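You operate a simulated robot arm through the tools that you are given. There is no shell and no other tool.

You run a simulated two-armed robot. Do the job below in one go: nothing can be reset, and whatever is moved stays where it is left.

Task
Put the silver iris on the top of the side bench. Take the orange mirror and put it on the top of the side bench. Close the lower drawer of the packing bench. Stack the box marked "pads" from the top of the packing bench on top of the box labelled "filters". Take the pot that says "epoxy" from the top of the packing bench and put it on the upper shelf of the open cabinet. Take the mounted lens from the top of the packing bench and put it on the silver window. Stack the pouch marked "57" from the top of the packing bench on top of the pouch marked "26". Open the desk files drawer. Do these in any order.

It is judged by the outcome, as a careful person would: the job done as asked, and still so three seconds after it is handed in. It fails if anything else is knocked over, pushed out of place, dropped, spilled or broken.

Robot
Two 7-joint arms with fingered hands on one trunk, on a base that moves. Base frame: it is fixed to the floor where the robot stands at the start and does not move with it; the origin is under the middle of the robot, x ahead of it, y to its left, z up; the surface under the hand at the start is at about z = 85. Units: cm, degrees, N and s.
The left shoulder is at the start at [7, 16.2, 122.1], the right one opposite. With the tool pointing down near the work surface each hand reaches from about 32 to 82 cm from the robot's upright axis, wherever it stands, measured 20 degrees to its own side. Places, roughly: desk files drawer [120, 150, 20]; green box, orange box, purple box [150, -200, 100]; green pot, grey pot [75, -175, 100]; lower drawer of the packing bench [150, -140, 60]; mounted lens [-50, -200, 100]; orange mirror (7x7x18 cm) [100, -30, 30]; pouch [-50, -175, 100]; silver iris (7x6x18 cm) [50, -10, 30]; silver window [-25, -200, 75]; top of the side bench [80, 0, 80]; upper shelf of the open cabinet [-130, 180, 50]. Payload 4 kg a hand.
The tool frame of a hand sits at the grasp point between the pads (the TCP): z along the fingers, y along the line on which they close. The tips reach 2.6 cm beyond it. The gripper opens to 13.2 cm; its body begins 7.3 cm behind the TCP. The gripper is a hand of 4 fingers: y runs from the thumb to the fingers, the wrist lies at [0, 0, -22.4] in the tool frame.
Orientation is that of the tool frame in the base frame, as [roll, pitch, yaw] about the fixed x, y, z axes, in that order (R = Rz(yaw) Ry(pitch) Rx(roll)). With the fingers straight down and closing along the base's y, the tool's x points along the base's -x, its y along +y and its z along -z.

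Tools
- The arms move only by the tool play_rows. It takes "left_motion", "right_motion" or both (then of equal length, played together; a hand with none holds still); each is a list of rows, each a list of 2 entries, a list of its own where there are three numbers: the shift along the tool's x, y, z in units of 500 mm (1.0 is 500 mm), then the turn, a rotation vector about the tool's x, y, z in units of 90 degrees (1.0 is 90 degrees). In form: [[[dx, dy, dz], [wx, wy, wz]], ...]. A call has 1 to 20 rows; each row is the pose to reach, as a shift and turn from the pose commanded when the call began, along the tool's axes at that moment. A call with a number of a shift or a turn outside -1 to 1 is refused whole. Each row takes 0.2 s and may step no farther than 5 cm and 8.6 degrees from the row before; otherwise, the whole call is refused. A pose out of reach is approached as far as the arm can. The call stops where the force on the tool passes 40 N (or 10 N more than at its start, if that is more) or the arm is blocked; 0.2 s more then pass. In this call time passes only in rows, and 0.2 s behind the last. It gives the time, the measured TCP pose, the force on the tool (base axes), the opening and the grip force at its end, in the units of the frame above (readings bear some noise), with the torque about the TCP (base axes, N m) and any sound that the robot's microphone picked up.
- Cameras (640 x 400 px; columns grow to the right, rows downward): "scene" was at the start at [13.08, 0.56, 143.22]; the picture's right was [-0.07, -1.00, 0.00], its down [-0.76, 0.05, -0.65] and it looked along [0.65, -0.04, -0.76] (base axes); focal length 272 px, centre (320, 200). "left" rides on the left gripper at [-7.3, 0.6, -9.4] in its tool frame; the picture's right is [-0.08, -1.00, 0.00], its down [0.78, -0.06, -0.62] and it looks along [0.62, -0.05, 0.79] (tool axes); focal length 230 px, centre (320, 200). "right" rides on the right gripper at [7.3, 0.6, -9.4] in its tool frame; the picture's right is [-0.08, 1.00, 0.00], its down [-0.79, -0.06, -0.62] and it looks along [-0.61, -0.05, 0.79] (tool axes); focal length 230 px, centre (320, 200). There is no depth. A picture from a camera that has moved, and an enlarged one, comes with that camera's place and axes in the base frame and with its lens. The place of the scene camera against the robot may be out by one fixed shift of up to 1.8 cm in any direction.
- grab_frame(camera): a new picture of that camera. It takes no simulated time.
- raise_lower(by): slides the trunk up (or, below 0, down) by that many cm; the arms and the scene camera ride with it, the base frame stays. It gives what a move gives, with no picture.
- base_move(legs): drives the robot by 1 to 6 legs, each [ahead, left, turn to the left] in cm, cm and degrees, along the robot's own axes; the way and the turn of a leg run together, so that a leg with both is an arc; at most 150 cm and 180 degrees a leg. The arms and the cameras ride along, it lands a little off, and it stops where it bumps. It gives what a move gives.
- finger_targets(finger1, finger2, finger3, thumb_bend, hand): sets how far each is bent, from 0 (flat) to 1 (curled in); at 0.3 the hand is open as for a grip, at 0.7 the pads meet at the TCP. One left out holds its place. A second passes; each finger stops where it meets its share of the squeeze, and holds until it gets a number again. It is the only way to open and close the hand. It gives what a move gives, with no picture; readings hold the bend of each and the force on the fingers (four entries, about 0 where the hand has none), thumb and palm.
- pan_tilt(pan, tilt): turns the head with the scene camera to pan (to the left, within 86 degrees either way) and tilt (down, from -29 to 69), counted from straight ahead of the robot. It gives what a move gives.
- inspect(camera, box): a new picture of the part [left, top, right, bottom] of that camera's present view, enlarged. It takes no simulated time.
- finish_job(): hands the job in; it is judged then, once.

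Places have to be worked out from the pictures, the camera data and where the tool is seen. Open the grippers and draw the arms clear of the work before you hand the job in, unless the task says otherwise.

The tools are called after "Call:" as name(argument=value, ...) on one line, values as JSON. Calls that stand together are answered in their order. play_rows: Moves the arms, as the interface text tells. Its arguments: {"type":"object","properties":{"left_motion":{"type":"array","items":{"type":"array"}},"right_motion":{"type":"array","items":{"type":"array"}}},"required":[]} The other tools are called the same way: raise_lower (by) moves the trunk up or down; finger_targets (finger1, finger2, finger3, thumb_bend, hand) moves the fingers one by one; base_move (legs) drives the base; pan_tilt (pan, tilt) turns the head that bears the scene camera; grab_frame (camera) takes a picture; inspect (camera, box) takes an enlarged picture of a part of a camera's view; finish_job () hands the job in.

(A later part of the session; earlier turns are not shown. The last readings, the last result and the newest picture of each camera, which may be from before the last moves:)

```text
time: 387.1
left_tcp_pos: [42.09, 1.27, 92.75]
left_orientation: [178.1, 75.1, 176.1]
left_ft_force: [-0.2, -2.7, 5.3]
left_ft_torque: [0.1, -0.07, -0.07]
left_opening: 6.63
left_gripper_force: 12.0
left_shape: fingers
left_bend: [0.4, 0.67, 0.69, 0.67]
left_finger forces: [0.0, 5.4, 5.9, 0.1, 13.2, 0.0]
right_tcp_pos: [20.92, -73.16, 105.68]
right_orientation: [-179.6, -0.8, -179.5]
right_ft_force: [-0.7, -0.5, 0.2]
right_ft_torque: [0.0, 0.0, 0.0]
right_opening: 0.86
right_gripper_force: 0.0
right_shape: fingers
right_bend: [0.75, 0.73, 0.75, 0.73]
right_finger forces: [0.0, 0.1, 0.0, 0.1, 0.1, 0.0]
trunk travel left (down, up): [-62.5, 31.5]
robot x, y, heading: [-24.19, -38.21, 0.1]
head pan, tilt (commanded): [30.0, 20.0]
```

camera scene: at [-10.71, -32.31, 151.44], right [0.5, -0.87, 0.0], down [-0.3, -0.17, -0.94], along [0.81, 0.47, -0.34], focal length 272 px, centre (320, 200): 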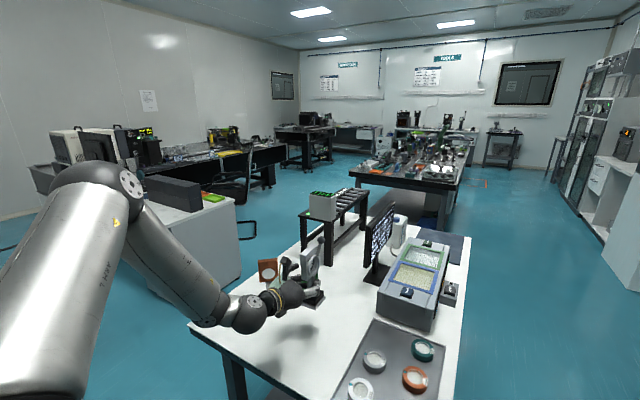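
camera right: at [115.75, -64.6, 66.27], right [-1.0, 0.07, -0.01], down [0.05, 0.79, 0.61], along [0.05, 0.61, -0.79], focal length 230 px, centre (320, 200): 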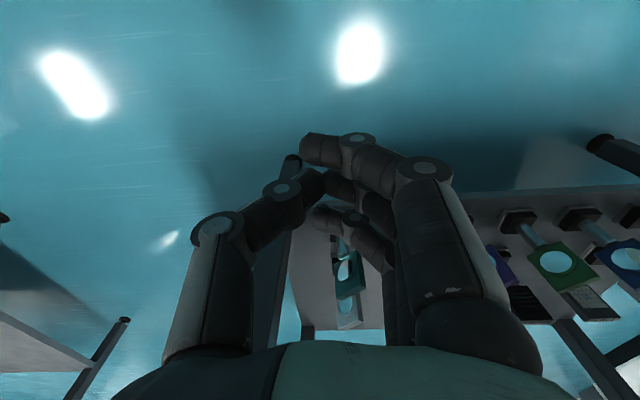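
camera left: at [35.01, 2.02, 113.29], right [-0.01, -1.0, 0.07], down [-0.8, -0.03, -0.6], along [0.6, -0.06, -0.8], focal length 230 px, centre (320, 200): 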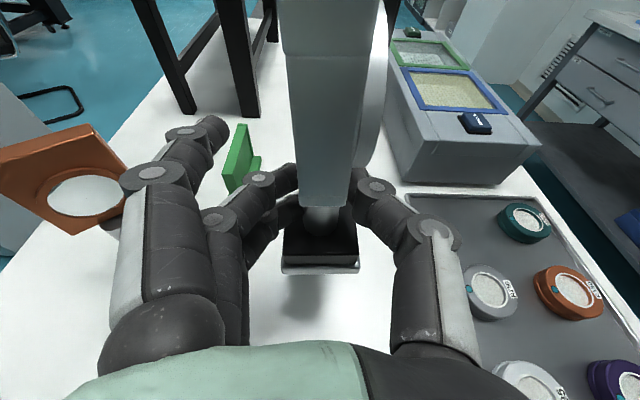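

The iris is down (contact +10 N). I release it and back away.

Call:
finger_targets(hand="left", finger1=0.4, finger2=0.58, finger3=0.58, thumb_bend=0.58)

Call:
finger_targets(hand="left", finger1=0.4, finger2=0.42, finger3=0.42, thumb_bend=0.42)

Call:
base_move(legs=[[-16, 0, 0]])

Call:
grab_frame(camera="scene")

Call:
grab_frame(camera="left")

```text
time: 388.1
left_tcp_pos: [41.99, 1.46, 92.54]
left_orientation: [178.0, 74.9, 176.2]
left_ft_force: [0.4, 0.5, -0.3]
left_ft_torque: [0.02, 0.01, -0.02]
left_opening: 7.52
left_gripper_force: 0.0
left_shape: fingers
left_bend: [0.4, 0.57, 0.57, 0.57]
left_finger forces: [0.0, 0.1, 0.1, 0.1, 0.0, 0.1]
right_tcp_pos: [20.95, -73.1, 105.68]
right_orientation: [-179.7, -0.7, -179.5]
right_ft_force: [0.1, -0.2, -0.2]
right_ft_torque: [0.02, 0.01, 0.0]
right_opening: 0.84
right_gripper_force: 0.0
right_shape: fingers
right_bend: [0.75, 0.73, 0.75, 0.73]
right_finger forces: [0.1, 0.0, 0.0, 0.1, 0.1, 0.1]
trunk travel left (down, up): [-62.5, 31.5]
robot x, y, heading: [-24.02, -37.77, 0.2]
head pan, tilt (commanded): [30.0, 20.0]
```

```text
time: 389.1
left_tcp_pos: [41.91, 1.49, 92.47]
left_orientation: [178.0, 74.9, 176.2]
left_ft_force: [0.0, 0.3, 1.0]
left_ft_torque: [0.04, 0.0, 0.01]
left_opening: 9.99
left_gripper_force: 0.1
left_shape: fingers
left_bend: [0.4, 0.42, 0.42, 0.42]
left_finger forces: [0.0, 0.0, 0.1, 0.0, 0.0, 0.0]
right_tcp_pos: [21.01, -73.06, 105.56]
right_orientation: [-179.7, -0.6, -179.6]
right_ft_force: [0.0, 0.4, 0.3]
right_ft_torque: [-0.02, 0.03, -0.02]
right_opening: 0.87
right_gripper_force: 0.0
right_shape: fingers
right_bend: [0.75, 0.73, 0.75, 0.73]
right_finger forces: [0.1, 0.0, 0.1, 0.0, 0.1, 0.1]
trunk travel left (down, up): [-62.5, 31.5]
robot x, y, heading: [-24.08, -37.89, 0.1]
head pan, tilt (commanded): [30.0, 20.0]
```

```text
time: 390.5
left_tcp_pos: [26.18, 1.37, 92.39]
left_orientation: [178.0, 74.9, 176.2]
left_ft_force: [0.1, -0.4, 0.4]
left_ft_torque: [0.01, 0.03, 0.01]
left_opening: 10.02
left_gripper_force: 0.0
left_shape: fingers
left_bend: [0.4, 0.42, 0.42, 0.42]
left_finger forces: [0.1, 0.0, 0.1, 0.1, 0.0, 0.0]
right_tcp_pos: [5.05, -73.1, 105.66]
right_orientation: [-179.7, -0.9, -179.8]
right_ft_force: [-0.4, -0.4, 0.6]
right_ft_torque: [0.01, -0.03, 0.0]
right_opening: 0.88
right_gripper_force: 0.0
right_shape: fingers
right_bend: [0.75, 0.73, 0.75, 0.73]
right_finger forces: [0.1, 0.0, 0.1, 0.0, 0.1, 0.1]
trunk travel left (down, up): [-62.5, 31.5]
robot x, y, heading: [-40.09, -38.23, 0.2]
head pan, tilt (commanded): [30.0, 20.0]
```

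```text
taken
camera scene: at [-26.52, -32.22, 140.22], right [0.5, -0.87, 0.0], down [-0.3, -0.17, -0.94], along [0.81, 0.47, -0.34], focal length 272 px, centre (320, 200)
```

scene: 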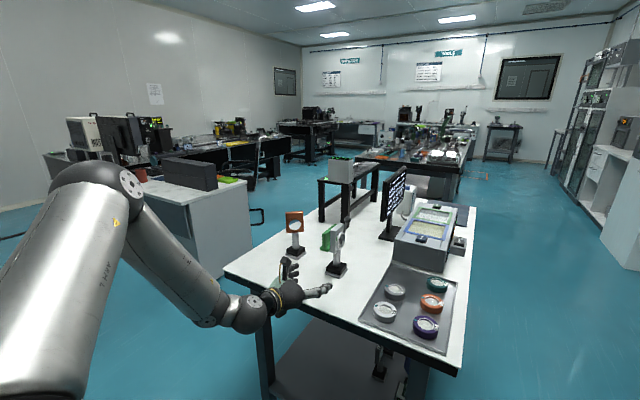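

```text
taken
camera left: at [19.21, 2.02, 102.01], right [-0.01, -1.0, 0.07], down [-0.8, -0.03, -0.6], along [0.6, -0.06, -0.8], focal length 230 px, centre (320, 200)
```

left: 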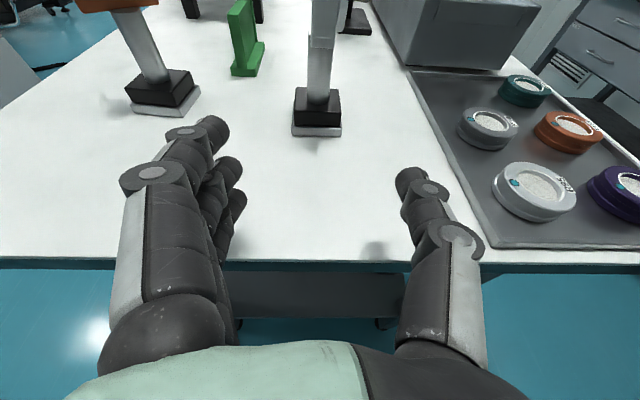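

Silver iris and orange mirror both stand on the side bench top. Now I return the left hand to vertical and go look at the open cabinet and the desk drawer.

Call:
play_rows(left_motion=[[[0.005, -0.015, -0.041], [0, 0.0833, 0]], [[0.01, -0.03, -0.082], [0, 0.1667, 0]], [[0.015, -0.044, -0.124], [0, 0.25, 0]], [[0.02, -0.059, -0.165], [0, 0.3333, 0]], [[0.025, -0.074, -0.206], [0, 0.4167, 0]], [[0.029, -0.089, -0.247], [0, 0.5, 0]], [[0.034, -0.104, -0.288], [0, 0.5833, 0]], [[0.039, -0.118, -0.33], [0, 0.6667, 0]], [[0.044, -0.133, -0.371], [0, 0.75, 0]], [[0.049, -0.148, -0.412], [0, 0.8333, 0]]])

Call:
base_move(legs=[[2, 75, 0]])

Call:
raise_lower(by=15)

Call:
pan_tilt(pan=80, tilt=25)

Call:
grab_frame(camera="scene")

```text
time: 392.7
left_tcp_pos: [5.47, -5.36, 95.29]
left_orientation: [179.6, -0.2, 178.0]
left_ft_force: [-0.3, 0.4, 0.0]
left_ft_torque: [0.04, -0.01, -0.01]
left_opening: 10.0
left_gripper_force: 0.1
left_shape: fingers
left_bend: [0.4, 0.42, 0.42, 0.42]
left_finger forces: [0.1, 0.0, 0.0, 0.0, 0.0, 0.0]
right_tcp_pos: [4.91, -73.18, 105.55]
right_orientation: [-179.7, -0.9, -179.7]
right_ft_force: [0.3, 0.5, 0.8]
right_ft_torque: [0.0, 0.01, 0.01]
right_opening: 0.88
right_gripper_force: 0.0
right_shape: fingers
right_bend: [0.75, 0.73, 0.75, 0.73]
right_finger forces: [0.1, 0.1, 0.0, 0.1, 0.0, 0.0]
trunk travel left (down, up): [-62.5, 31.5]
robot x, y, heading: [-39.79, -37.83, -0.1]
head pan, tilt (commanded): [30.0, 20.0]
```

```text
time: 396.8
left_tcp_pos: [6.54, 69.5, 95.35]
left_orientation: [179.5, -0.1, 178.8]
left_ft_force: [-0.9, 0.4, -0.6]
left_ft_torque: [-0.05, 0.02, 0.0]
left_opening: 10.01
left_gripper_force: 0.2
left_shape: fingers
left_bend: [0.4, 0.42, 0.42, 0.42]
left_finger forces: [0.0, 0.0, 0.0, 0.1, 0.0, 0.0]
right_tcp_pos: [6.92, 1.89, 105.51]
right_orientation: [-179.7, -0.7, -178.9]
right_ft_force: [-0.7, 0.4, -0.1]
right_ft_torque: [0.04, 0.01, -0.01]
right_opening: 0.85
right_gripper_force: 0.0
right_shape: fingers
right_bend: [0.75, 0.73, 0.75, 0.73]
right_finger forces: [0.1, 0.1, 0.1, 0.0, 0.0, 0.0]
trunk travel left (down, up): [-62.5, 31.5]
robot x, y, heading: [-38.53, 36.35, 0.8]
head pan, tilt (commanded): [30.0, 20.0]
```

```text
time: 398.5
left_tcp_pos: [6.68, 69.55, 110.36]
left_orientation: [179.6, -0.1, 178.8]
left_ft_force: [0.5, -0.5, 0.1]
left_ft_torque: [-0.01, 0.02, 0.0]
left_opening: 10.03
left_gripper_force: 0.1
left_shape: fingers
left_bend: [0.4, 0.42, 0.42, 0.42]
left_finger forces: [0.0, 0.1, 0.0, 0.0, 0.0, 0.0]
right_tcp_pos: [6.98, 1.91, 120.5]
right_orientation: [-179.8, -0.7, -179.0]
right_ft_force: [0.1, 0.0, 0.2]
right_ft_torque: [0.04, 0.02, -0.03]
right_opening: 0.85
right_gripper_force: 0.1
right_shape: fingers
right_bend: [0.75, 0.73, 0.75, 0.73]
right_finger forces: [0.0, 0.0, 0.0, 0.0, 0.0, 0.0]
trunk travel left (down, up): [-77.5, 16.5]
robot x, y, heading: [-38.49, 36.67, 0.6]
head pan, tilt (commanded): [30.0, 20.0]
```

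```text
time: 399.7
left_tcp_pos: [6.65, 69.57, 110.36]
left_orientation: [179.5, 0.0, 178.8]
left_ft_force: [0.4, 0.4, 0.0]
left_ft_torque: [-0.01, -0.01, 0.01]
left_opening: 10.01
left_gripper_force: 0.0
left_shape: fingers
left_bend: [0.4, 0.42, 0.42, 0.42]
left_finger forces: [0.1, 0.0, 0.0, 0.0, 0.0, 0.1]
right_tcp_pos: [7.0, 1.84, 120.65]
right_orientation: [-179.8, -0.7, -179.1]
right_ft_force: [-0.3, -0.8, -0.3]
right_ft_torque: [-0.04, -0.01, 0.04]
right_opening: 0.85
right_gripper_force: 0.0
right_shape: fingers
right_bend: [0.75, 0.73, 0.75, 0.73]
right_finger forces: [0.0, 0.0, 0.0, 0.0, 0.0, 0.1]
trunk travel left (down, up): [-77.5, 16.5]
robot x, y, heading: [-38.33, 36.3, 0.6]
head pan, tilt (commanded): [80.0, 25.0]
```

```text
taken
camera scene: at [-31.58, 46.69, 154.42], right [0.99, -0.16, 0.0], down [-0.07, -0.42, -0.91], along [0.15, 0.89, -0.42], focal length 272 px, centre (320, 200)
```

scene: 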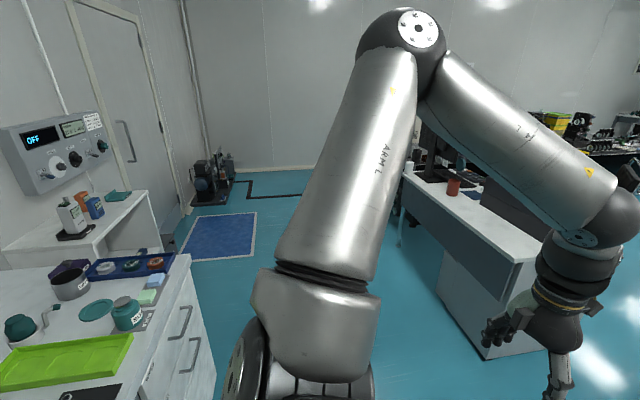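

I see a counter with drawers on the left wall and a lower white open unit beyond it. I drive into the open floor and turn to face them.

Call:
base_move(legs=[[25, 90, 0], [0, 0, 90], [0, 0, 60]])

Call:
pan_tilt(pan=10, tilt=25)

Call:
grab_frame(camera="scene")

```text
time: 411.0
left_tcp_pos: [-70.57, 124.79, 110.3]
left_orientation: [179.6, -0.2, -34.2]
left_ft_force: [-0.3, 0.3, -0.2]
left_ft_torque: [-0.02, 0.03, 0.03]
left_opening: 10.02
left_gripper_force: 0.0
left_shape: fingers
left_bend: [0.4, 0.42, 0.42, 0.42]
left_finger forces: [0.0, 0.0, 0.0, 0.0, 0.0, 0.0]
right_tcp_pos: [-33.93, 181.71, 120.67]
right_orientation: [-179.7, -0.7, -31.9]
right_ft_force: [-0.5, -0.2, -1.0]
right_ft_torque: [-0.01, -0.01, -0.01]
right_opening: 0.87
right_gripper_force: 0.1
right_shape: fingers
right_bend: [0.75, 0.73, 0.75, 0.73]
right_finger forces: [0.0, 0.0, 0.1, 0.0, 0.0, 0.1]
trunk travel left (down, up): [-77.5, 16.5]
robot x, y, heading: [-14.95, 127.89, 147.9]
head pan, tilt (commanded): [80.0, 25.0]
```

```text
time: 412.4
left_tcp_pos: [-70.68, 124.81, 110.35]
left_orientation: [179.5, -0.1, -34.2]
left_ft_force: [-0.4, 0.2, 0.0]
left_ft_torque: [-0.01, -0.01, 0.02]
left_opening: 10.02
left_gripper_force: 0.1
left_shape: fingers
left_bend: [0.4, 0.42, 0.42, 0.42]
left_finger forces: [0.1, 0.0, 0.0, 0.0, 0.0, 0.0]
right_tcp_pos: [-34.11, 181.58, 120.64]
right_orientation: [-179.7, -0.8, -31.9]
right_ft_force: [-0.7, 0.4, 0.1]
right_ft_torque: [0.01, 0.01, 0.01]
right_opening: 0.85
right_gripper_force: 0.1
right_shape: fingers
right_bend: [0.75, 0.73, 0.75, 0.73]
right_finger forces: [0.0, 0.0, 0.0, 0.0, 0.1, 0.0]
trunk travel left (down, up): [-77.5, 16.5]
robot x, y, heading: [-14.52, 127.89, 147.8]
head pan, tilt (commanded): [10.0, 25.0]
```

```text
taken
camera scene: at [-27.15, 135.18, 154.42], right [0.38, 0.93, 0.0], down [0.39, -0.16, -0.91], along [-0.84, 0.34, -0.42], focal length 272 px, centre (320, 200)
```

scene: 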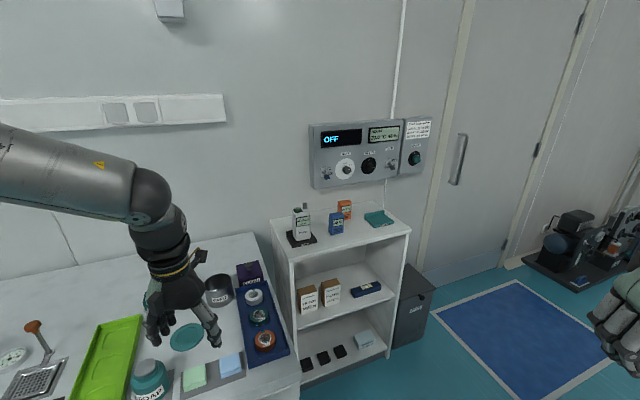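

Found it: the open cabinet, with an upper shelf inside holding a few items. I zoom in.

Call:
inspect(camera="scene", box=[250, 190, 440, 390])

```text
2.00 times, centred on (345, 290) of scene
camera zoom: at [-27.15, 135.18, 154.42], right [0.38, 0.93, 0.0], down [0.39, -0.16, -0.91], along [-0.84, 0.34, -0.42], focal length 544 px, centre (270, 20)
```

zoom: 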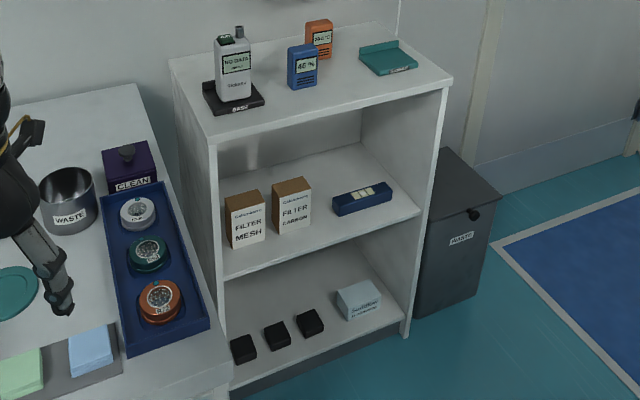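

The upper shelf (z≈42) holds two tall boxes at the front-left and a low blue case at the front-right; the space behind the blue case looks usable with a ~45° tilted left hand. Now I go fetch the epoxy pot: back to the packing bench.

Call:
base_move(legs=[[-22, 0, 0], [0, 0, 122]])

Call:
grab_frame(camera="scene")

```text
time: 419.2
left_tcp_pos: [36.66, 70.75, 110.35]
left_orientation: [179.5, -0.2, 88.3]
left_ft_force: [-0.4, -0.3, -0.1]
left_ft_torque: [0.0, 0.02, 0.01]
left_opening: 10.06
left_gripper_force: 0.0
left_shape: fingers
left_bend: [0.4, 0.42, 0.42, 0.42]
left_finger forces: [0.0, 0.0, 0.0, 0.0, 0.0, 0.0]
right_tcp_pos: [-30.97, 71.12, 120.6]
right_orientation: [-179.6, -0.8, 90.5]
right_ft_force: [-0.5, -0.1, -0.4]
right_ft_torque: [-0.02, 0.02, -0.02]
right_opening: 0.83
right_gripper_force: 0.1
right_shape: fingers
right_bend: [0.75, 0.73, 0.75, 0.73]
right_finger forces: [0.0, 0.0, 0.0, 0.1, 0.0, 0.0]
trunk travel left (down, up): [-77.5, 16.5]
robot x, y, heading: [4.08, 116.16, -89.8]
head pan, tilt (commanded): [10.0, 25.0]
```

```text
taken
camera scene: at [5.96, 103.16, 154.42], right [-0.98, -0.18, 0.0], down [-0.07, 0.42, -0.91], along [0.16, -0.89, -0.42], focal length 272 px, centre (320, 200)
```

scene: 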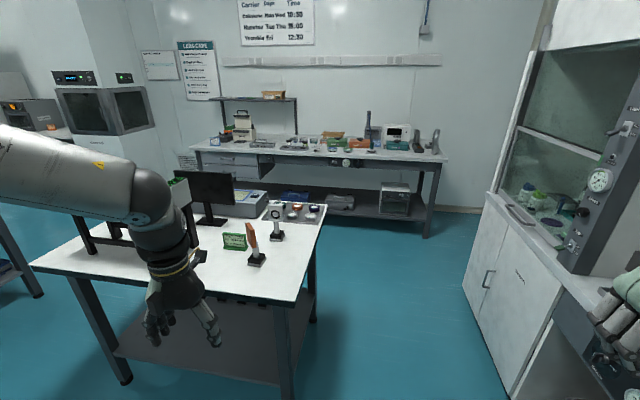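

Call:
base_move(legs=[[0, -27, 0], [145, 0, 0], [40, 0, 0], [0, 58, 0]])

Call:
pan_tilt(pan=15, tilt=40)

Call:
grab_frame(camera="scene")

```text
time: 425.6
left_tcp_pos: [-7.78, -29.27, 109.12]
left_orientation: [-176.2, -0.4, 71.1]
left_ft_force: [1.3, -0.6, 0.2]
left_ft_torque: [0.13, 0.08, -0.01]
left_opening: 10.05
left_gripper_force: 0.0
left_shape: fingers
left_bend: [0.4, 0.42, 0.42, 0.42]
left_finger forces: [0.0, 0.0, 0.0, 0.1, 0.1, 0.0]
right_tcp_pos: [-70.45, -6.28, 119.45]
right_orientation: [179.5, -1.4, 72.5]
right_ft_force: [56.5, 19.2, 10.6]
right_ft_torque: [-1.06, 2.42, -1.3]
right_opening: 0.95
right_gripper_force: 32.2
right_shape: fingers
right_bend: [0.75, 0.73, 0.75, 0.71]
right_finger forces: [0.0, 0.0, 0.0, 0.1, 45.7, 19.6]
trunk travel left (down, up): [-77.5, 16.5]
robot x, y, heading: [-21.83, 24.76, -109.4]
head pan, tilt (commanded): [10.0, 25.0]
stopped in leg 2: the robot was blocked; the commanded pose is now the measured one
```

```text
time: 426.3
left_tcp_pos: [-8.12, -29.73, 108.89]
left_orientation: [-177.3, -0.2, 69.5]
left_ft_force: [0.2, 0.2, 0.3]
left_ft_torque: [0.0, 0.02, 0.0]
left_opening: 10.03
left_gripper_force: 0.0
left_shape: fingers
left_bend: [0.4, 0.42, 0.42, 0.42]
left_finger forces: [0.0, 0.0, 0.0, 0.0, 0.0, 0.1]
right_tcp_pos: [-70.2, -6.03, 119.35]
right_orientation: [-179.2, -1.6, 72.5]
right_ft_force: [27.1, -10.2, -11.5]
right_ft_torque: [0.66, 0.13, 0.1]
right_opening: 0.84
right_gripper_force: 21.0
right_shape: fingers
right_bend: [0.75, 0.73, 0.75, 0.72]
right_finger forces: [0.0, 0.0, 0.1, 0.0, 30.0, 12.3]
trunk travel left (down, up): [-77.5, 16.5]
robot x, y, heading: [-22.87, 25.09, -110.0]
head pan, tilt (commanded): [15.0, 40.0]
```

```text
taken
camera scene: at [-19.83, 14.06, 152.16], right [-1.0, 0.09, 0.04], down [0.03, 0.63, -0.77], along [-0.09, -0.77, -0.63], focal length 272 px, centre (320, 200)
```

scene: 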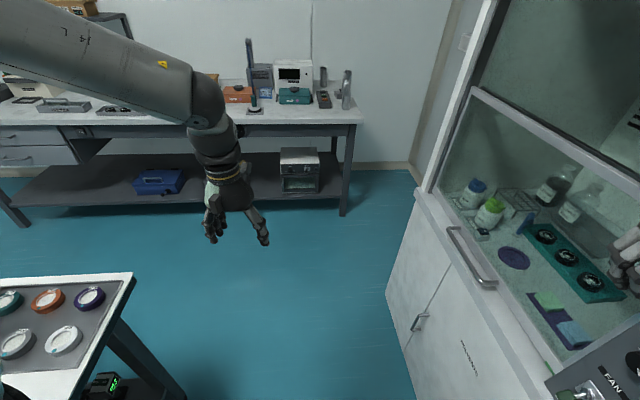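

The right hand ran into the fume hood's column while passing (56 N, base twisted). I stop and gently retreat away from the hood, then inspect it.

Call:
base_move(legs=[[-9, 7, 0]])

Call:
pan_tilt(pan=-50, tilt=25)

Call:
grab_frame(camera="scene")

Call:
grab_frame(camera="right")

```text
time: 427.3
left_tcp_pos: [-6.79, -28.39, 108.45]
left_orientation: [-179.2, -1.8, 69.0]
left_ft_force: [-0.2, 0.4, 0.2]
left_ft_torque: [-0.03, -0.01, 0.0]
left_opening: 10.05
left_gripper_force: 0.0
left_shape: fingers
left_bend: [0.4, 0.42, 0.42, 0.42]
left_finger forces: [0.1, 0.0, 0.0, 0.1, 0.0, 0.0]
right_tcp_pos: [-69.64, -6.26, 118.62]
right_orientation: [179.2, 0.0, 73.2]
right_ft_force: [-1.4, -8.7, -2.5]
right_ft_torque: [0.77, -0.16, 0.27]
right_opening: 0.83
right_gripper_force: 4.8
right_shape: fingers
right_bend: [0.75, 0.72, 0.75, 0.74]
right_finger forces: [0.0, 0.0, 0.0, 0.0, 0.0, 9.3]
trunk travel left (down, up): [-77.5, 16.5]
robot x, y, heading: [-18.54, 28.53, -110.2]
head pan, tilt (commanded): [15.0, 40.0]
stopped in leg 1: the force on the tool passed its limit at 75 N (the readings are from after the stop); the commanded pose is now the measured one
```

```text
time: 428.7
left_tcp_pos: [-6.84, -28.47, 108.22]
left_orientation: [-178.9, -1.9, 68.9]
left_ft_force: [-0.3, 0.1, 1.0]
left_ft_torque: [-0.02, 0.01, -0.01]
left_opening: 10.04
left_gripper_force: 0.1
left_shape: fingers
left_bend: [0.4, 0.42, 0.42, 0.42]
left_finger forces: [0.0, 0.0, 0.1, 0.0, 0.0, 0.0]
right_tcp_pos: [-69.61, -6.24, 118.57]
right_orientation: [179.3, 0.0, 72.8]
right_ft_force: [-0.9, -16.4, -1.2]
right_ft_torque: [1.46, -0.13, 0.45]
right_opening: 0.81
right_gripper_force: 8.4
right_shape: fingers
right_bend: [0.75, 0.72, 0.75, 0.74]
right_finger forces: [0.0, 0.0, 0.1, 0.0, 0.0, 16.8]
trunk travel left (down, up): [-77.5, 16.5]
robot x, y, heading: [-18.54, 28.33, -110.4]
head pan, tilt (commanded): [-50.0, 25.0]
```

```text
taken
camera scene: at [-28.18, 20.09, 154.38], right [-0.34, 0.94, 0.01], down [0.39, 0.15, -0.91], along [-0.86, -0.3, -0.42], focal length 272 px, centre (320, 200)
```

scene: 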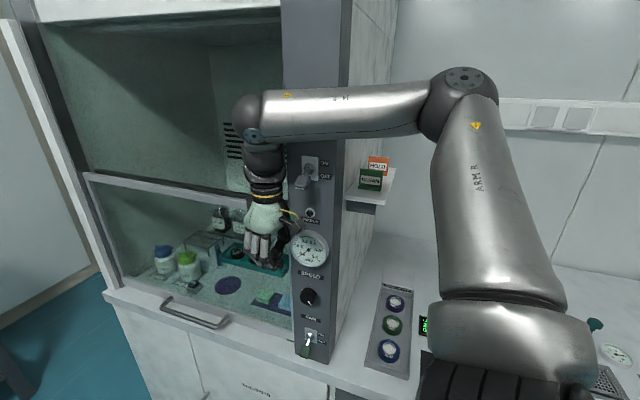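

```text
taken
camera right: at [-67.02, 0.56, 127.99], right [0.93, -0.37, 0.01], down [-0.3, -0.73, 0.61], along [-0.22, -0.57, -0.79], focal length 230 px, centre (320, 200)
```

right: 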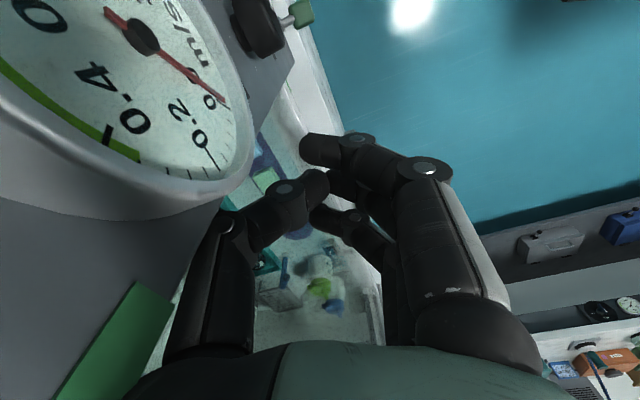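

The hand slipped to the far side of the hood column's gauge; moving +y presses against it. I first move straight away from the hood in +x (slightly -y), then back.

Call:
base_move(legs=[[-1.4, 12.3, 0]])

Call:
grab_frame(camera="scene")

Call:
inspect(camera="scene", box=[230, 130, 420, 370])

```text
time: 429.4
left_tcp_pos: [-6.7, -28.06, 108.54]
left_orientation: [-179.0, -1.6, 69.3]
left_ft_force: [0.2, -0.1, 0.1]
left_ft_torque: [-0.01, 0.01, 0.04]
left_opening: 10.04
left_gripper_force: 0.1
left_shape: fingers
left_bend: [0.4, 0.42, 0.42, 0.42]
left_finger forces: [0.0, 0.1, 0.0, 0.0, 0.0, 0.0]
right_tcp_pos: [-69.59, -6.39, 118.64]
right_orientation: [179.0, 0.3, 73.5]
right_ft_force: [-1.3, -3.3, 0.8]
right_ft_torque: [0.32, -0.09, 0.15]
right_opening: 0.83
right_gripper_force: 2.1
right_shape: fingers
right_bend: [0.75, 0.72, 0.75, 0.74]
right_finger forces: [0.0, 0.0, 0.1, 0.1, 0.0, 3.7]
trunk travel left (down, up): [-77.5, 16.5]
robot x, y, heading: [-18.56, 28.37, -110.0]
head pan, tilt (commanded): [-50.0, 25.0]
stopped in leg 1: the robot was blocked; the commanded pose is now the measured one
```

```text
taken
camera scene: at [-28.54, 20.59, 154.39], right [-0.34, 0.94, 0.01], down [0.4, 0.15, -0.91], along [-0.85, -0.31, -0.42], focal length 272 px, centre (320, 200)
```

scene: 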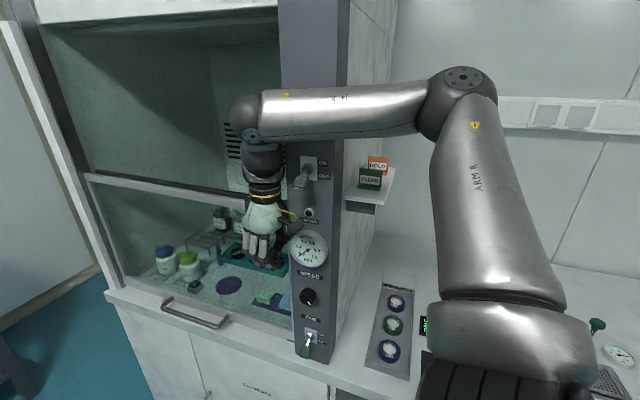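

```text
1.67 times, centred on (325, 250) of scene
camera zoom: at [-28.54, 20.59, 154.39], right [-0.34, 0.94, 0.01], down [0.4, 0.15, -0.91], along [-0.85, -0.31, -0.42], focal length 454 px, centre (312, 117)
```

zoom: 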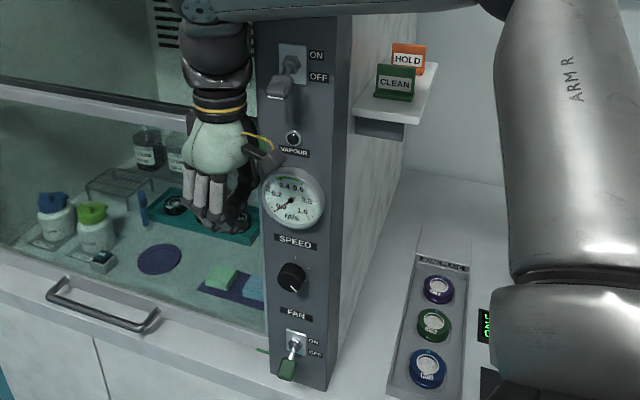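

The base reports blocked; I try to free the hand with a small arm motion away from the hood (+x, -y).

Call:
play_rows(right_motion=[[[0.0, 0.03, 0.0], [0, 0, 0]], [[-0.01, 0.06, 0.0], [0, 0, 0]], [[-0.01, 0.1, 0.0], [0, 0, 0]]])

Call:
grab_frame(camera="right")

Call:
grab_frame(camera="scene")

```text
time: 430.1
left_tcp_pos: [-7.01, -27.66, 108.84]
left_orientation: [-179.2, -1.5, 69.0]
left_ft_force: [0.3, -0.3, -0.3]
left_ft_torque: [0.02, 0.0, -0.01]
left_opening: 10.05
left_gripper_force: 0.0
left_shape: fingers
left_bend: [0.4, 0.42, 0.42, 0.42]
left_finger forces: [0.1, 0.1, 0.1, 0.0, 0.0, 0.0]
right_tcp_pos: [-65.11, -7.39, 118.87]
right_orientation: [179.0, 0.4, 72.9]
right_ft_force: [0.6, 0.5, 0.4]
right_ft_torque: [0.0, 0.02, -0.01]
right_opening: 0.8
right_gripper_force: 0.1
right_shape: fingers
right_bend: [0.75, 0.72, 0.75, 0.74]
right_finger forces: [0.1, 0.0, 0.0, 0.0, 0.0, 0.0]
trunk travel left (down, up): [-77.5, 16.5]
robot x, y, heading: [-18.32, 28.22, -110.4]
head pan, tilt (commanded): [-50.0, 25.0]
```

```text
taken
camera right: at [-62.61, -0.48, 128.1], right [0.93, -0.37, 0.02], down [-0.3, -0.73, 0.62], along [-0.21, -0.58, -0.78], focal length 230 px, centre (320, 200)
```

right: 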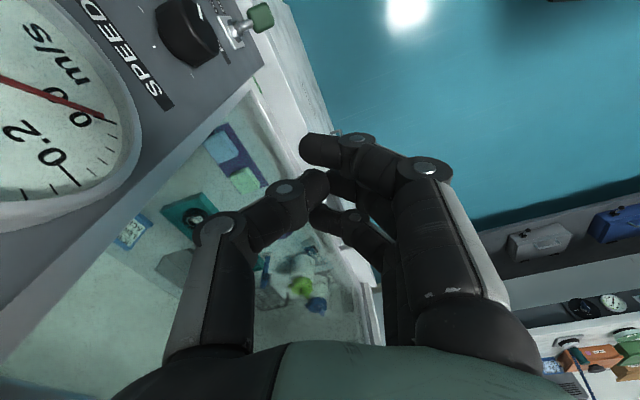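

```text
taken
camera scene: at [-28.64, 21.26, 154.41], right [-0.34, 0.94, 0.0], down [0.4, 0.14, -0.91], along [-0.85, -0.31, -0.42], focal length 272 px, centre (320, 200)
```

scene: 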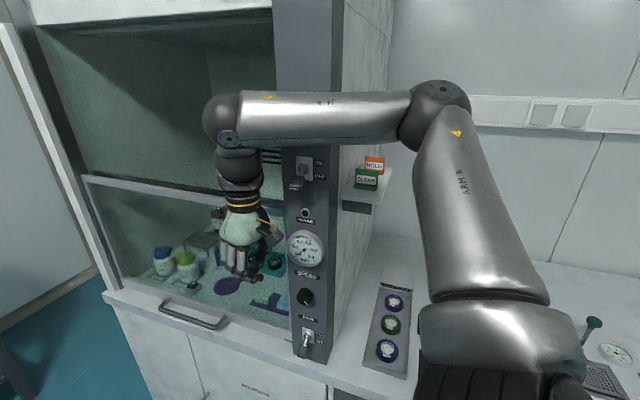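

Freed, no force now. I move the hand a bit further out and then shift the base away from the hood.

Call:
play_rows(right_motion=[[[-0.005, 0.05, 0.0], [0, 0, 0]], [[-0.01, 0.1, 0.0], [0, 0, 0]]])

Call:
base_move(legs=[[0, 8, 0], [0, 0, 20]])

Call:
pan_tilt(pan=-70, tilt=25)

Call:
grab_frame(camera="scene")

```text
time: 430.8
left_tcp_pos: [-6.86, -27.68, 108.71]
left_orientation: [-179.2, -1.5, 69.1]
left_ft_force: [-0.1, -0.1, 0.0]
left_ft_torque: [-0.01, 0.02, 0.0]
left_opening: 10.06
left_gripper_force: 0.0
left_shape: fingers
left_bend: [0.4, 0.42, 0.42, 0.42]
left_finger forces: [0.0, 0.0, 0.0, 0.1, 0.0, 0.0]
right_tcp_pos: [-60.41, -9.57, 119.02]
right_orientation: [179.0, 0.5, 73.0]
right_ft_force: [0.1, -0.7, -0.2]
right_ft_torque: [0.03, 0.03, 0.01]
right_opening: 0.81
right_gripper_force: 0.2
right_shape: fingers
right_bend: [0.75, 0.72, 0.75, 0.74]
right_finger forces: [0.0, 0.1, 0.0, 0.0, 0.0, 0.1]
trunk travel left (down, up): [-77.5, 16.5]
robot x, y, heading: [-18.76, 28.24, -110.1]
head pan, tilt (commanded): [-50.0, 25.0]
```

```text
time: 432.9
left_tcp_pos: [18.4, -22.95, 108.95]
left_orientation: [-179.4, -1.4, 88.9]
left_ft_force: [0.8, -0.2, 0.2]
left_ft_torque: [-0.05, -0.05, -0.01]
left_opening: 10.07
left_gripper_force: 0.1
left_shape: fingers
left_bend: [0.4, 0.42, 0.42, 0.42]
left_finger forces: [0.0, 0.0, 0.1, 0.1, 0.1, 0.0]
right_tcp_pos: [-38.12, -24.08, 118.98]
right_orientation: [178.8, 0.5, 92.8]
right_ft_force: [0.3, 0.4, -0.3]
right_ft_torque: [-0.01, -0.03, 0.02]
right_opening: 0.79
right_gripper_force: 0.2
right_shape: fingers
right_bend: [0.75, 0.72, 0.75, 0.74]
right_finger forces: [0.0, 0.0, 0.0, 0.0, 0.1, 0.1]
trunk travel left (down, up): [-77.5, 16.5]
robot x, y, heading: [-11.61, 25.46, -90.4]
head pan, tilt (commanded): [-50.0, 25.0]
```

```text
time: 433.7
left_tcp_pos: [18.57, -23.06, 108.81]
left_orientation: [-179.3, -1.5, 89.0]
left_ft_force: [-1.0, 0.4, -0.2]
left_ft_torque: [0.0, -0.04, 0.01]
left_opening: 10.04
left_gripper_force: 0.0
left_shape: fingers
left_bend: [0.4, 0.42, 0.42, 0.42]
left_finger forces: [0.0, 0.0, 0.0, 0.0, 0.1, 0.1]
right_tcp_pos: [-37.97, -24.04, 119.07]
right_orientation: [178.9, 0.5, 92.8]
right_ft_force: [0.5, 0.0, 0.3]
right_ft_torque: [-0.03, 0.03, 0.0]
right_opening: 0.82
right_gripper_force: 0.0
right_shape: fingers
right_bend: [0.75, 0.72, 0.75, 0.74]
right_finger forces: [0.1, 0.1, 0.0, 0.1, 0.1, 0.1]
trunk travel left (down, up): [-77.5, 16.5]
robot x, y, heading: [-11.38, 25.8, -90.5]
head pan, tilt (commanded): [-70.0, 25.0]
```

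```text
taken
camera scene: at [-19.53, 18.41, 154.42], right [-0.34, 0.94, 0.0], down [0.4, 0.14, -0.91], along [-0.85, -0.3, -0.42], focal length 272 px, centre (320, 200)
```

scene: 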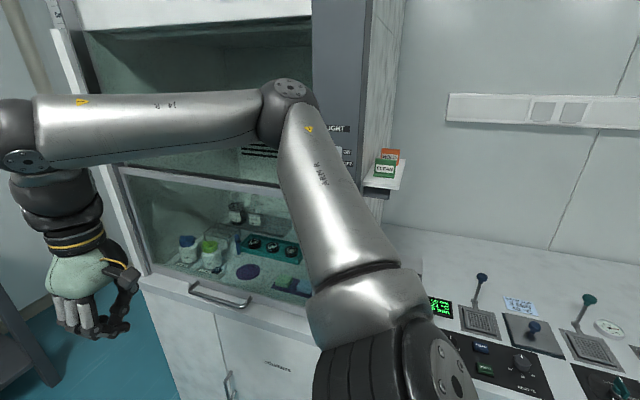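

The hood and its contents look unchanged, and the hand is free with the right arm now tucked closer in. I continue carefully to the packing bench.

Call:
base_move(legs=[[60, 1, 0], [38, 0, 0]])

Call:
pan_tilt(pan=-60, tilt=20)

Call:
grab_frame(camera="scene")

```text
time: 439.1
left_tcp_pos: [18.75, -120.61, 108.86]
left_orientation: [-179.3, -1.4, 88.9]
left_ft_force: [-0.3, 0.1, -0.4]
left_ft_torque: [-0.02, 0.02, 0.01]
left_opening: 10.07
left_gripper_force: 0.1
left_shape: fingers
left_bend: [0.4, 0.42, 0.42, 0.42]
left_finger forces: [0.0, 0.0, 0.0, 0.1, 0.0, 0.0]
right_tcp_pos: [-37.9, -121.59, 119.06]
right_orientation: [178.9, 0.4, 92.6]
right_ft_force: [-1.6, -0.6, -0.2]
right_ft_torque: [-0.02, -0.03, -0.03]
right_opening: 0.82
right_gripper_force: 0.0
right_shape: fingers
right_bend: [0.75, 0.72, 0.75, 0.74]
right_finger forces: [0.0, 0.0, 0.0, 0.0, 0.0, 0.0]
trunk travel left (down, up): [-77.5, 16.5]
robot x, y, heading: [-10.93, -72.07, -90.3]
head pan, tilt (commanded): [-70.0, 25.0]
```

```text
time: 439.8
left_tcp_pos: [18.63, -120.7, 108.78]
left_orientation: [-179.2, -1.5, 88.9]
left_ft_force: [-0.3, 0.1, -0.3]
left_ft_torque: [0.01, 0.01, -0.04]
left_opening: 10.04
left_gripper_force: 0.0
left_shape: fingers
left_bend: [0.4, 0.42, 0.42, 0.42]
left_finger forces: [0.0, 0.0, 0.0, 0.0, 0.0, 0.0]
right_tcp_pos: [-37.91, -121.73, 119.02]
right_orientation: [178.9, 0.4, 92.7]
right_ft_force: [0.0, 0.7, 0.0]
right_ft_torque: [0.07, -0.01, 0.0]
right_opening: 0.8
right_gripper_force: 0.0
right_shape: fingers
right_bend: [0.75, 0.72, 0.75, 0.74]
right_finger forces: [0.0, 0.0, 0.0, 0.1, 0.0, 0.0]
trunk travel left (down, up): [-77.5, 16.5]
robot x, y, heading: [-11.01, -72.06, -90.4]
head pan, tilt (commanded): [-60.0, 20.0]
```

```text
taken
camera scene: at [-18.87, -80.72, 155.22], right [-0.49, 0.87, 0.0], down [0.3, 0.17, -0.94], along [-0.82, -0.46, -0.34], focal length 272 px, centre (320, 200)
```

scene: 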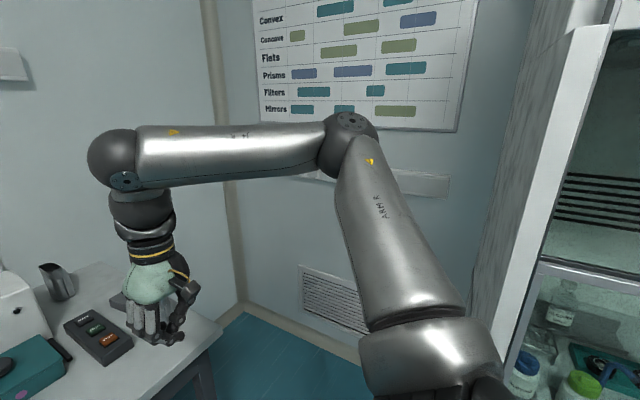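

The stack of pouches is hidden behind the right hand here; I slide left to the pots and check it from there.

Call:
base_move(legs=[[0, 48, 0]])

Call:
pan_tilt(pan=-50, tilt=20)

Call:
grab_frame(camera="scene")

Call:
pan_tilt(pan=20, tilt=40)

Call:
grab_frame(camera="scene")

```text
time: 442.7
left_tcp_pos: [66.35, -121.13, 108.81]
left_orientation: [-179.4, -1.3, 88.7]
left_ft_force: [0.1, 0.1, -0.5]
left_ft_torque: [0.01, -0.02, 0.02]
left_opening: 10.06
left_gripper_force: 0.1
left_shape: fingers
left_bend: [0.4, 0.42, 0.42, 0.42]
left_finger forces: [0.1, 0.1, 0.0, 0.0, 0.1, 0.1]
right_tcp_pos: [9.62, -122.03, 119.05]
right_orientation: [178.8, 0.6, 92.6]
right_ft_force: [-0.1, 0.4, 0.3]
right_ft_torque: [0.01, -0.02, 0.03]
right_opening: 0.86
right_gripper_force: 0.0
right_shape: fingers
right_bend: [0.75, 0.72, 0.75, 0.74]
right_finger forces: [0.1, 0.0, 0.0, 0.0, 0.1, 0.0]
trunk travel left (down, up): [-77.5, 16.5]
robot x, y, heading: [36.58, -73.04, -90.5]
head pan, tilt (commanded): [-60.0, 20.0]
```

```text
time: 443.4
left_tcp_pos: [66.39, -121.14, 108.77]
left_orientation: [-179.3, -1.4, 88.7]
left_ft_force: [-0.3, 0.4, 0.2]
left_ft_torque: [-0.03, 0.02, 0.0]
left_opening: 10.04
left_gripper_force: 0.0
left_shape: fingers
left_bend: [0.4, 0.42, 0.42, 0.42]
left_finger forces: [0.0, 0.1, 0.1, 0.0, 0.0, 0.0]
right_tcp_pos: [10.08, -122.03, 119.05]
right_orientation: [178.9, 0.4, 92.7]
right_ft_force: [0.2, 0.4, 0.2]
right_ft_torque: [0.03, 0.01, 0.0]
right_opening: 0.82
right_gripper_force: 0.1
right_shape: fingers
right_bend: [0.75, 0.72, 0.75, 0.74]
right_finger forces: [0.0, 0.1, 0.0, 0.0, 0.0, 0.0]
trunk travel left (down, up): [-77.5, 16.5]
robot x, y, heading: [36.66, -72.76, -90.8]
head pan, tilt (commanded): [-50.0, 20.0]
```

```text
taken
camera scene: at [29.95, -82.46, 155.23], right [-0.63, 0.77, 0.0], down [0.26, 0.22, -0.94], along [-0.73, -0.6, -0.34], focal length 272 px, centre (320, 200)
```

scene: 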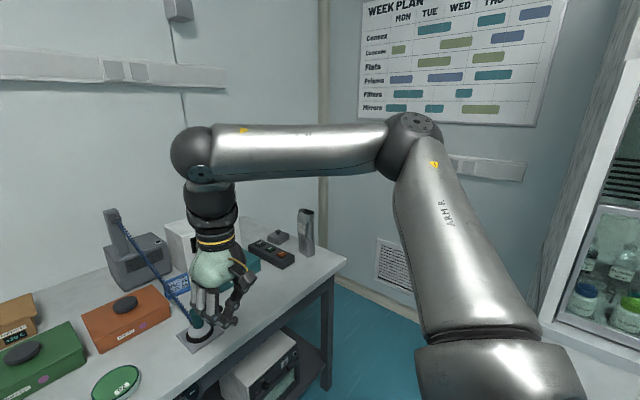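

```text
time: 444.8
left_tcp_pos: [66.33, -121.24, 108.81]
left_orientation: [-179.4, -1.5, 88.7]
left_ft_force: [-0.5, -0.6, 0.3]
left_ft_torque: [-0.01, -0.03, 0.04]
left_opening: 10.06
left_gripper_force: 0.0
left_shape: fingers
left_bend: [0.4, 0.42, 0.42, 0.42]
left_finger forces: [0.0, 0.1, 0.1, 0.1, 0.0, 0.0]
right_tcp_pos: [9.87, -122.03, 118.96]
right_orientation: [178.9, 0.5, 92.6]
right_ft_force: [0.2, -1.3, 0.1]
right_ft_torque: [0.0, 0.02, 0.01]
right_opening: 0.83
right_gripper_force: 0.1
right_shape: fingers
right_bend: [0.75, 0.72, 0.75, 0.74]
right_finger forces: [0.0, 0.0, 0.0, 0.0, 0.1, 0.0]
trunk travel left (down, up): [-77.5, 16.5]
robot x, y, heading: [36.88, -73.05, -90.7]
head pan, tilt (commanded): [20.0, 40.0]
```

```text
taken
camera scene: at [39.91, -84.58, 152.09], right [-0.94, -0.33, 0.0], down [-0.21, 0.61, -0.77], along [0.25, -0.72, -0.64], focal length 272 px, centre (320, 200)
```

scene: 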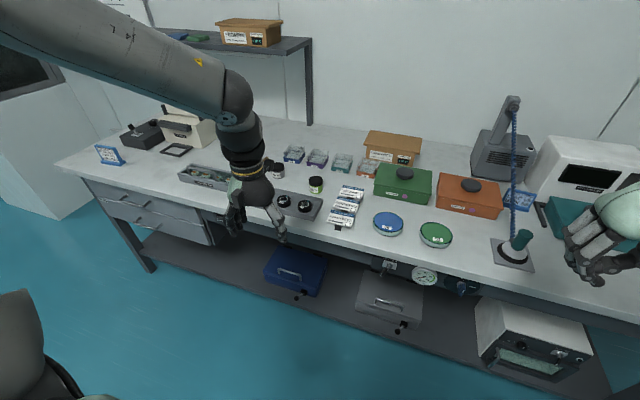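

The pouch stack stands fine. The green EPOXY pot is at about [70,-166]. I tilt the left hand ~50° forward and look with its camera.

Call:
play_rows(left_motion=[[[-0.045, 0, 0.0], [0, -0.08, 0]], [[-0.09, 0, 0.0], [0, -0.16, 0]], [[-0.135, 0, 0.0], [0, -0.24, 0]], [[-0.18, 0, 0.0], [0, -0.32, 0]], [[-0.225, 0, 0.0], [0, -0.4, 0]], [[-0.27, 0, 0.0], [0, -0.48, 0]], [[-0.3, 0, 0.0], [0, -0.55, 0]]])

Call:
base_move(legs=[[12, 0, 0]])

Call:
grab_frame(camera="left")

```text
time: 446.4
left_tcp_pos: [66.18, -136.21, 108.48]
left_orientation: [-178.8, 48.2, 89.4]
left_ft_force: [0.1, -0.9, -0.7]
left_ft_torque: [0.01, -0.01, 0.0]
left_opening: 10.07
left_gripper_force: 0.0
left_shape: fingers
left_bend: [0.4, 0.42, 0.42, 0.42]
left_finger forces: [0.0, 0.0, 0.0, 0.1, 0.0, 0.0]
right_tcp_pos: [9.88, -122.11, 119.03]
right_orientation: [178.8, 0.5, 92.6]
right_ft_force: [-0.6, 0.1, 0.2]
right_ft_torque: [0.0, 0.01, 0.02]
right_opening: 0.84
right_gripper_force: 0.0
right_shape: fingers
right_bend: [0.75, 0.72, 0.75, 0.74]
right_finger forces: [0.1, 0.0, 0.1, 0.1, 0.0, 0.0]
trunk travel left (down, up): [-77.5, 16.5]
robot x, y, heading: [37.08, -72.36, -90.5]
head pan, tilt (commanded): [20.0, 40.0]
```

```text
time: 447.6
left_tcp_pos: [65.89, -147.84, 108.57]
left_orientation: [-178.9, 48.2, 89.5]
left_ft_force: [-0.5, -0.6, -0.4]
left_ft_torque: [0.03, 0.03, 0.02]
left_opening: 10.07
left_gripper_force: 0.1
left_shape: fingers
left_bend: [0.4, 0.42, 0.42, 0.42]
left_finger forces: [0.0, 0.0, 0.0, 0.0, 0.1, 0.0]
right_tcp_pos: [9.72, -133.69, 119.12]
right_orientation: [178.9, 0.6, 92.6]
right_ft_force: [0.3, 0.4, 0.6]
right_ft_torque: [-0.03, -0.01, 0.02]
right_opening: 0.84
right_gripper_force: 0.0
right_shape: fingers
right_bend: [0.75, 0.72, 0.75, 0.74]
right_finger forces: [0.0, 0.0, 0.1, 0.0, 0.0, 0.0]
trunk travel left (down, up): [-77.5, 16.5]
robot x, y, heading: [36.77, -84.52, -90.8]
head pan, tilt (commanded): [20.0, 40.0]
```

```text
taken
camera left: at [66.88, -145.83, 120.25], right [-1.0, -0.03, 0.07], down [-0.04, 0.98, -0.17], along [-0.06, -0.17, -0.98], focal length 230 px, centre (320, 200)
```

left: 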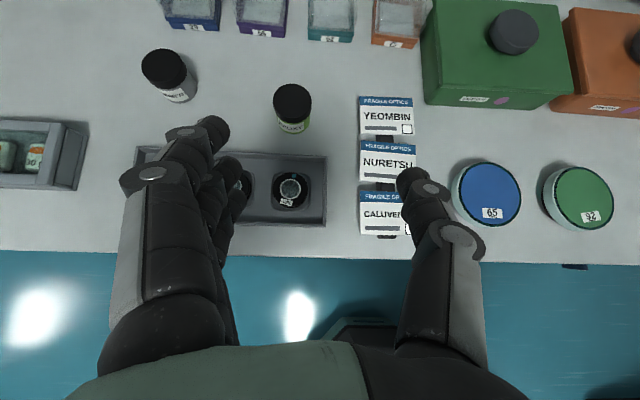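

The pot (≈5 cm diameter) is centred at ≈[69.4,-164.4]. I lower the trunk 12 cm, go to a pre-grasp point in front/above it, and open the hand.

Call:
raise_lower(by=-12)

Call:
play_rows(left_motion=[[[-0.058, 0.036, 0.052], [0, 0, 0]], [[-0.117, 0.071, 0.104], [0, 0, 0]]])

Call:
grab_frame(camera="left")

Call:
inspect(camera="scene", box=[220, 120, 420, 260])

```text
time: 449.1
left_tcp_pos: [65.96, -148.02, 96.4]
left_orientation: [-179.0, 48.1, 89.5]
left_ft_force: [0.0, -0.2, 0.1]
left_ft_torque: [-0.02, -0.02, 0.0]
left_opening: 10.03
left_gripper_force: 0.1
left_shape: fingers
left_bend: [0.4, 0.42, 0.42, 0.42]
left_finger forces: [0.0, 0.1, 0.0, 0.0, 0.0, 0.1]
right_tcp_pos: [9.73, -133.76, 107.17]
right_orientation: [179.0, 0.4, 92.5]
right_ft_force: [-0.5, 0.3, -0.4]
right_ft_torque: [0.01, 0.0, 0.0]
right_opening: 0.81
right_gripper_force: 0.2
right_shape: fingers
right_bend: [0.75, 0.72, 0.75, 0.74]
right_finger forces: [0.0, 0.0, 0.0, 0.2, 0.1, 0.0]
trunk travel left (down, up): [-65.5, 28.5]
robot x, y, heading: [36.7, -84.85, -90.6]
head pan, tilt (commanded): [20.0, 40.0]
```

```text
time: 449.7
left_tcp_pos: [69.27, -155.99, 97.23]
left_orientation: [-178.8, 48.0, 89.4]
left_ft_force: [0.1, 0.4, -0.5]
left_ft_torque: [0.02, 0.01, -0.04]
left_opening: 10.05
left_gripper_force: 0.0
left_shape: fingers
left_bend: [0.4, 0.42, 0.42, 0.42]
left_finger forces: [0.1, 0.1, 0.1, 0.0, 0.0, 0.1]
right_tcp_pos: [9.71, -133.87, 106.96]
right_orientation: [179.0, 0.4, 92.6]
right_ft_force: [-0.5, 0.5, -0.1]
right_ft_torque: [-0.01, 0.02, -0.02]
right_opening: 0.79
right_gripper_force: 0.1
right_shape: fingers
right_bend: [0.75, 0.72, 0.75, 0.74]
right_finger forces: [0.0, 0.0, 0.0, 0.1, 0.0, 0.0]
trunk travel left (down, up): [-65.5, 28.5]
robot x, y, heading: [36.96, -84.22, -90.5]
head pan, tilt (commanded): [20.0, 40.0]
```

```text
taken
camera left: at [70.11, -153.93, 109.0], right [-1.0, -0.03, 0.07], down [-0.04, 0.98, -0.17], along [-0.06, -0.17, -0.98], focal length 230 px, centre (320, 200)
```

left: 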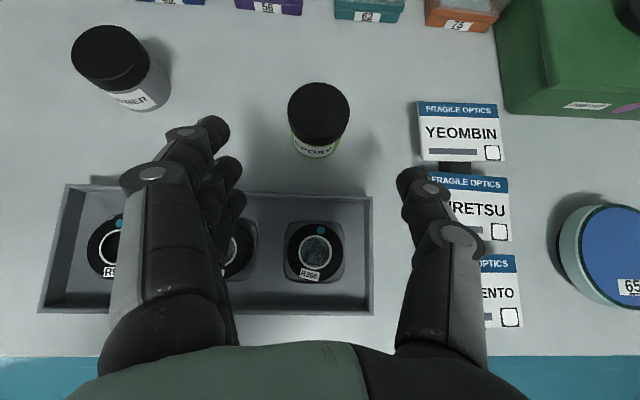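

```text
2.86 times, centred on (320, 190) of scene
camera zoom: at [39.78, -96.52, 140.07], right [-0.94, -0.33, 0.0], down [-0.21, 0.61, -0.77], along [0.25, -0.72, -0.64], focal length 778 px, centre (320, 229)
```

zoom: 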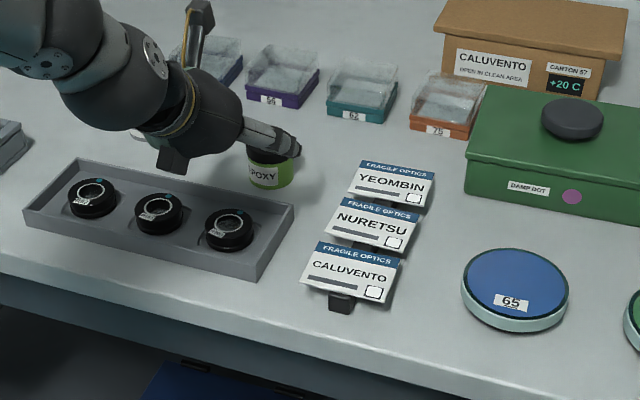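

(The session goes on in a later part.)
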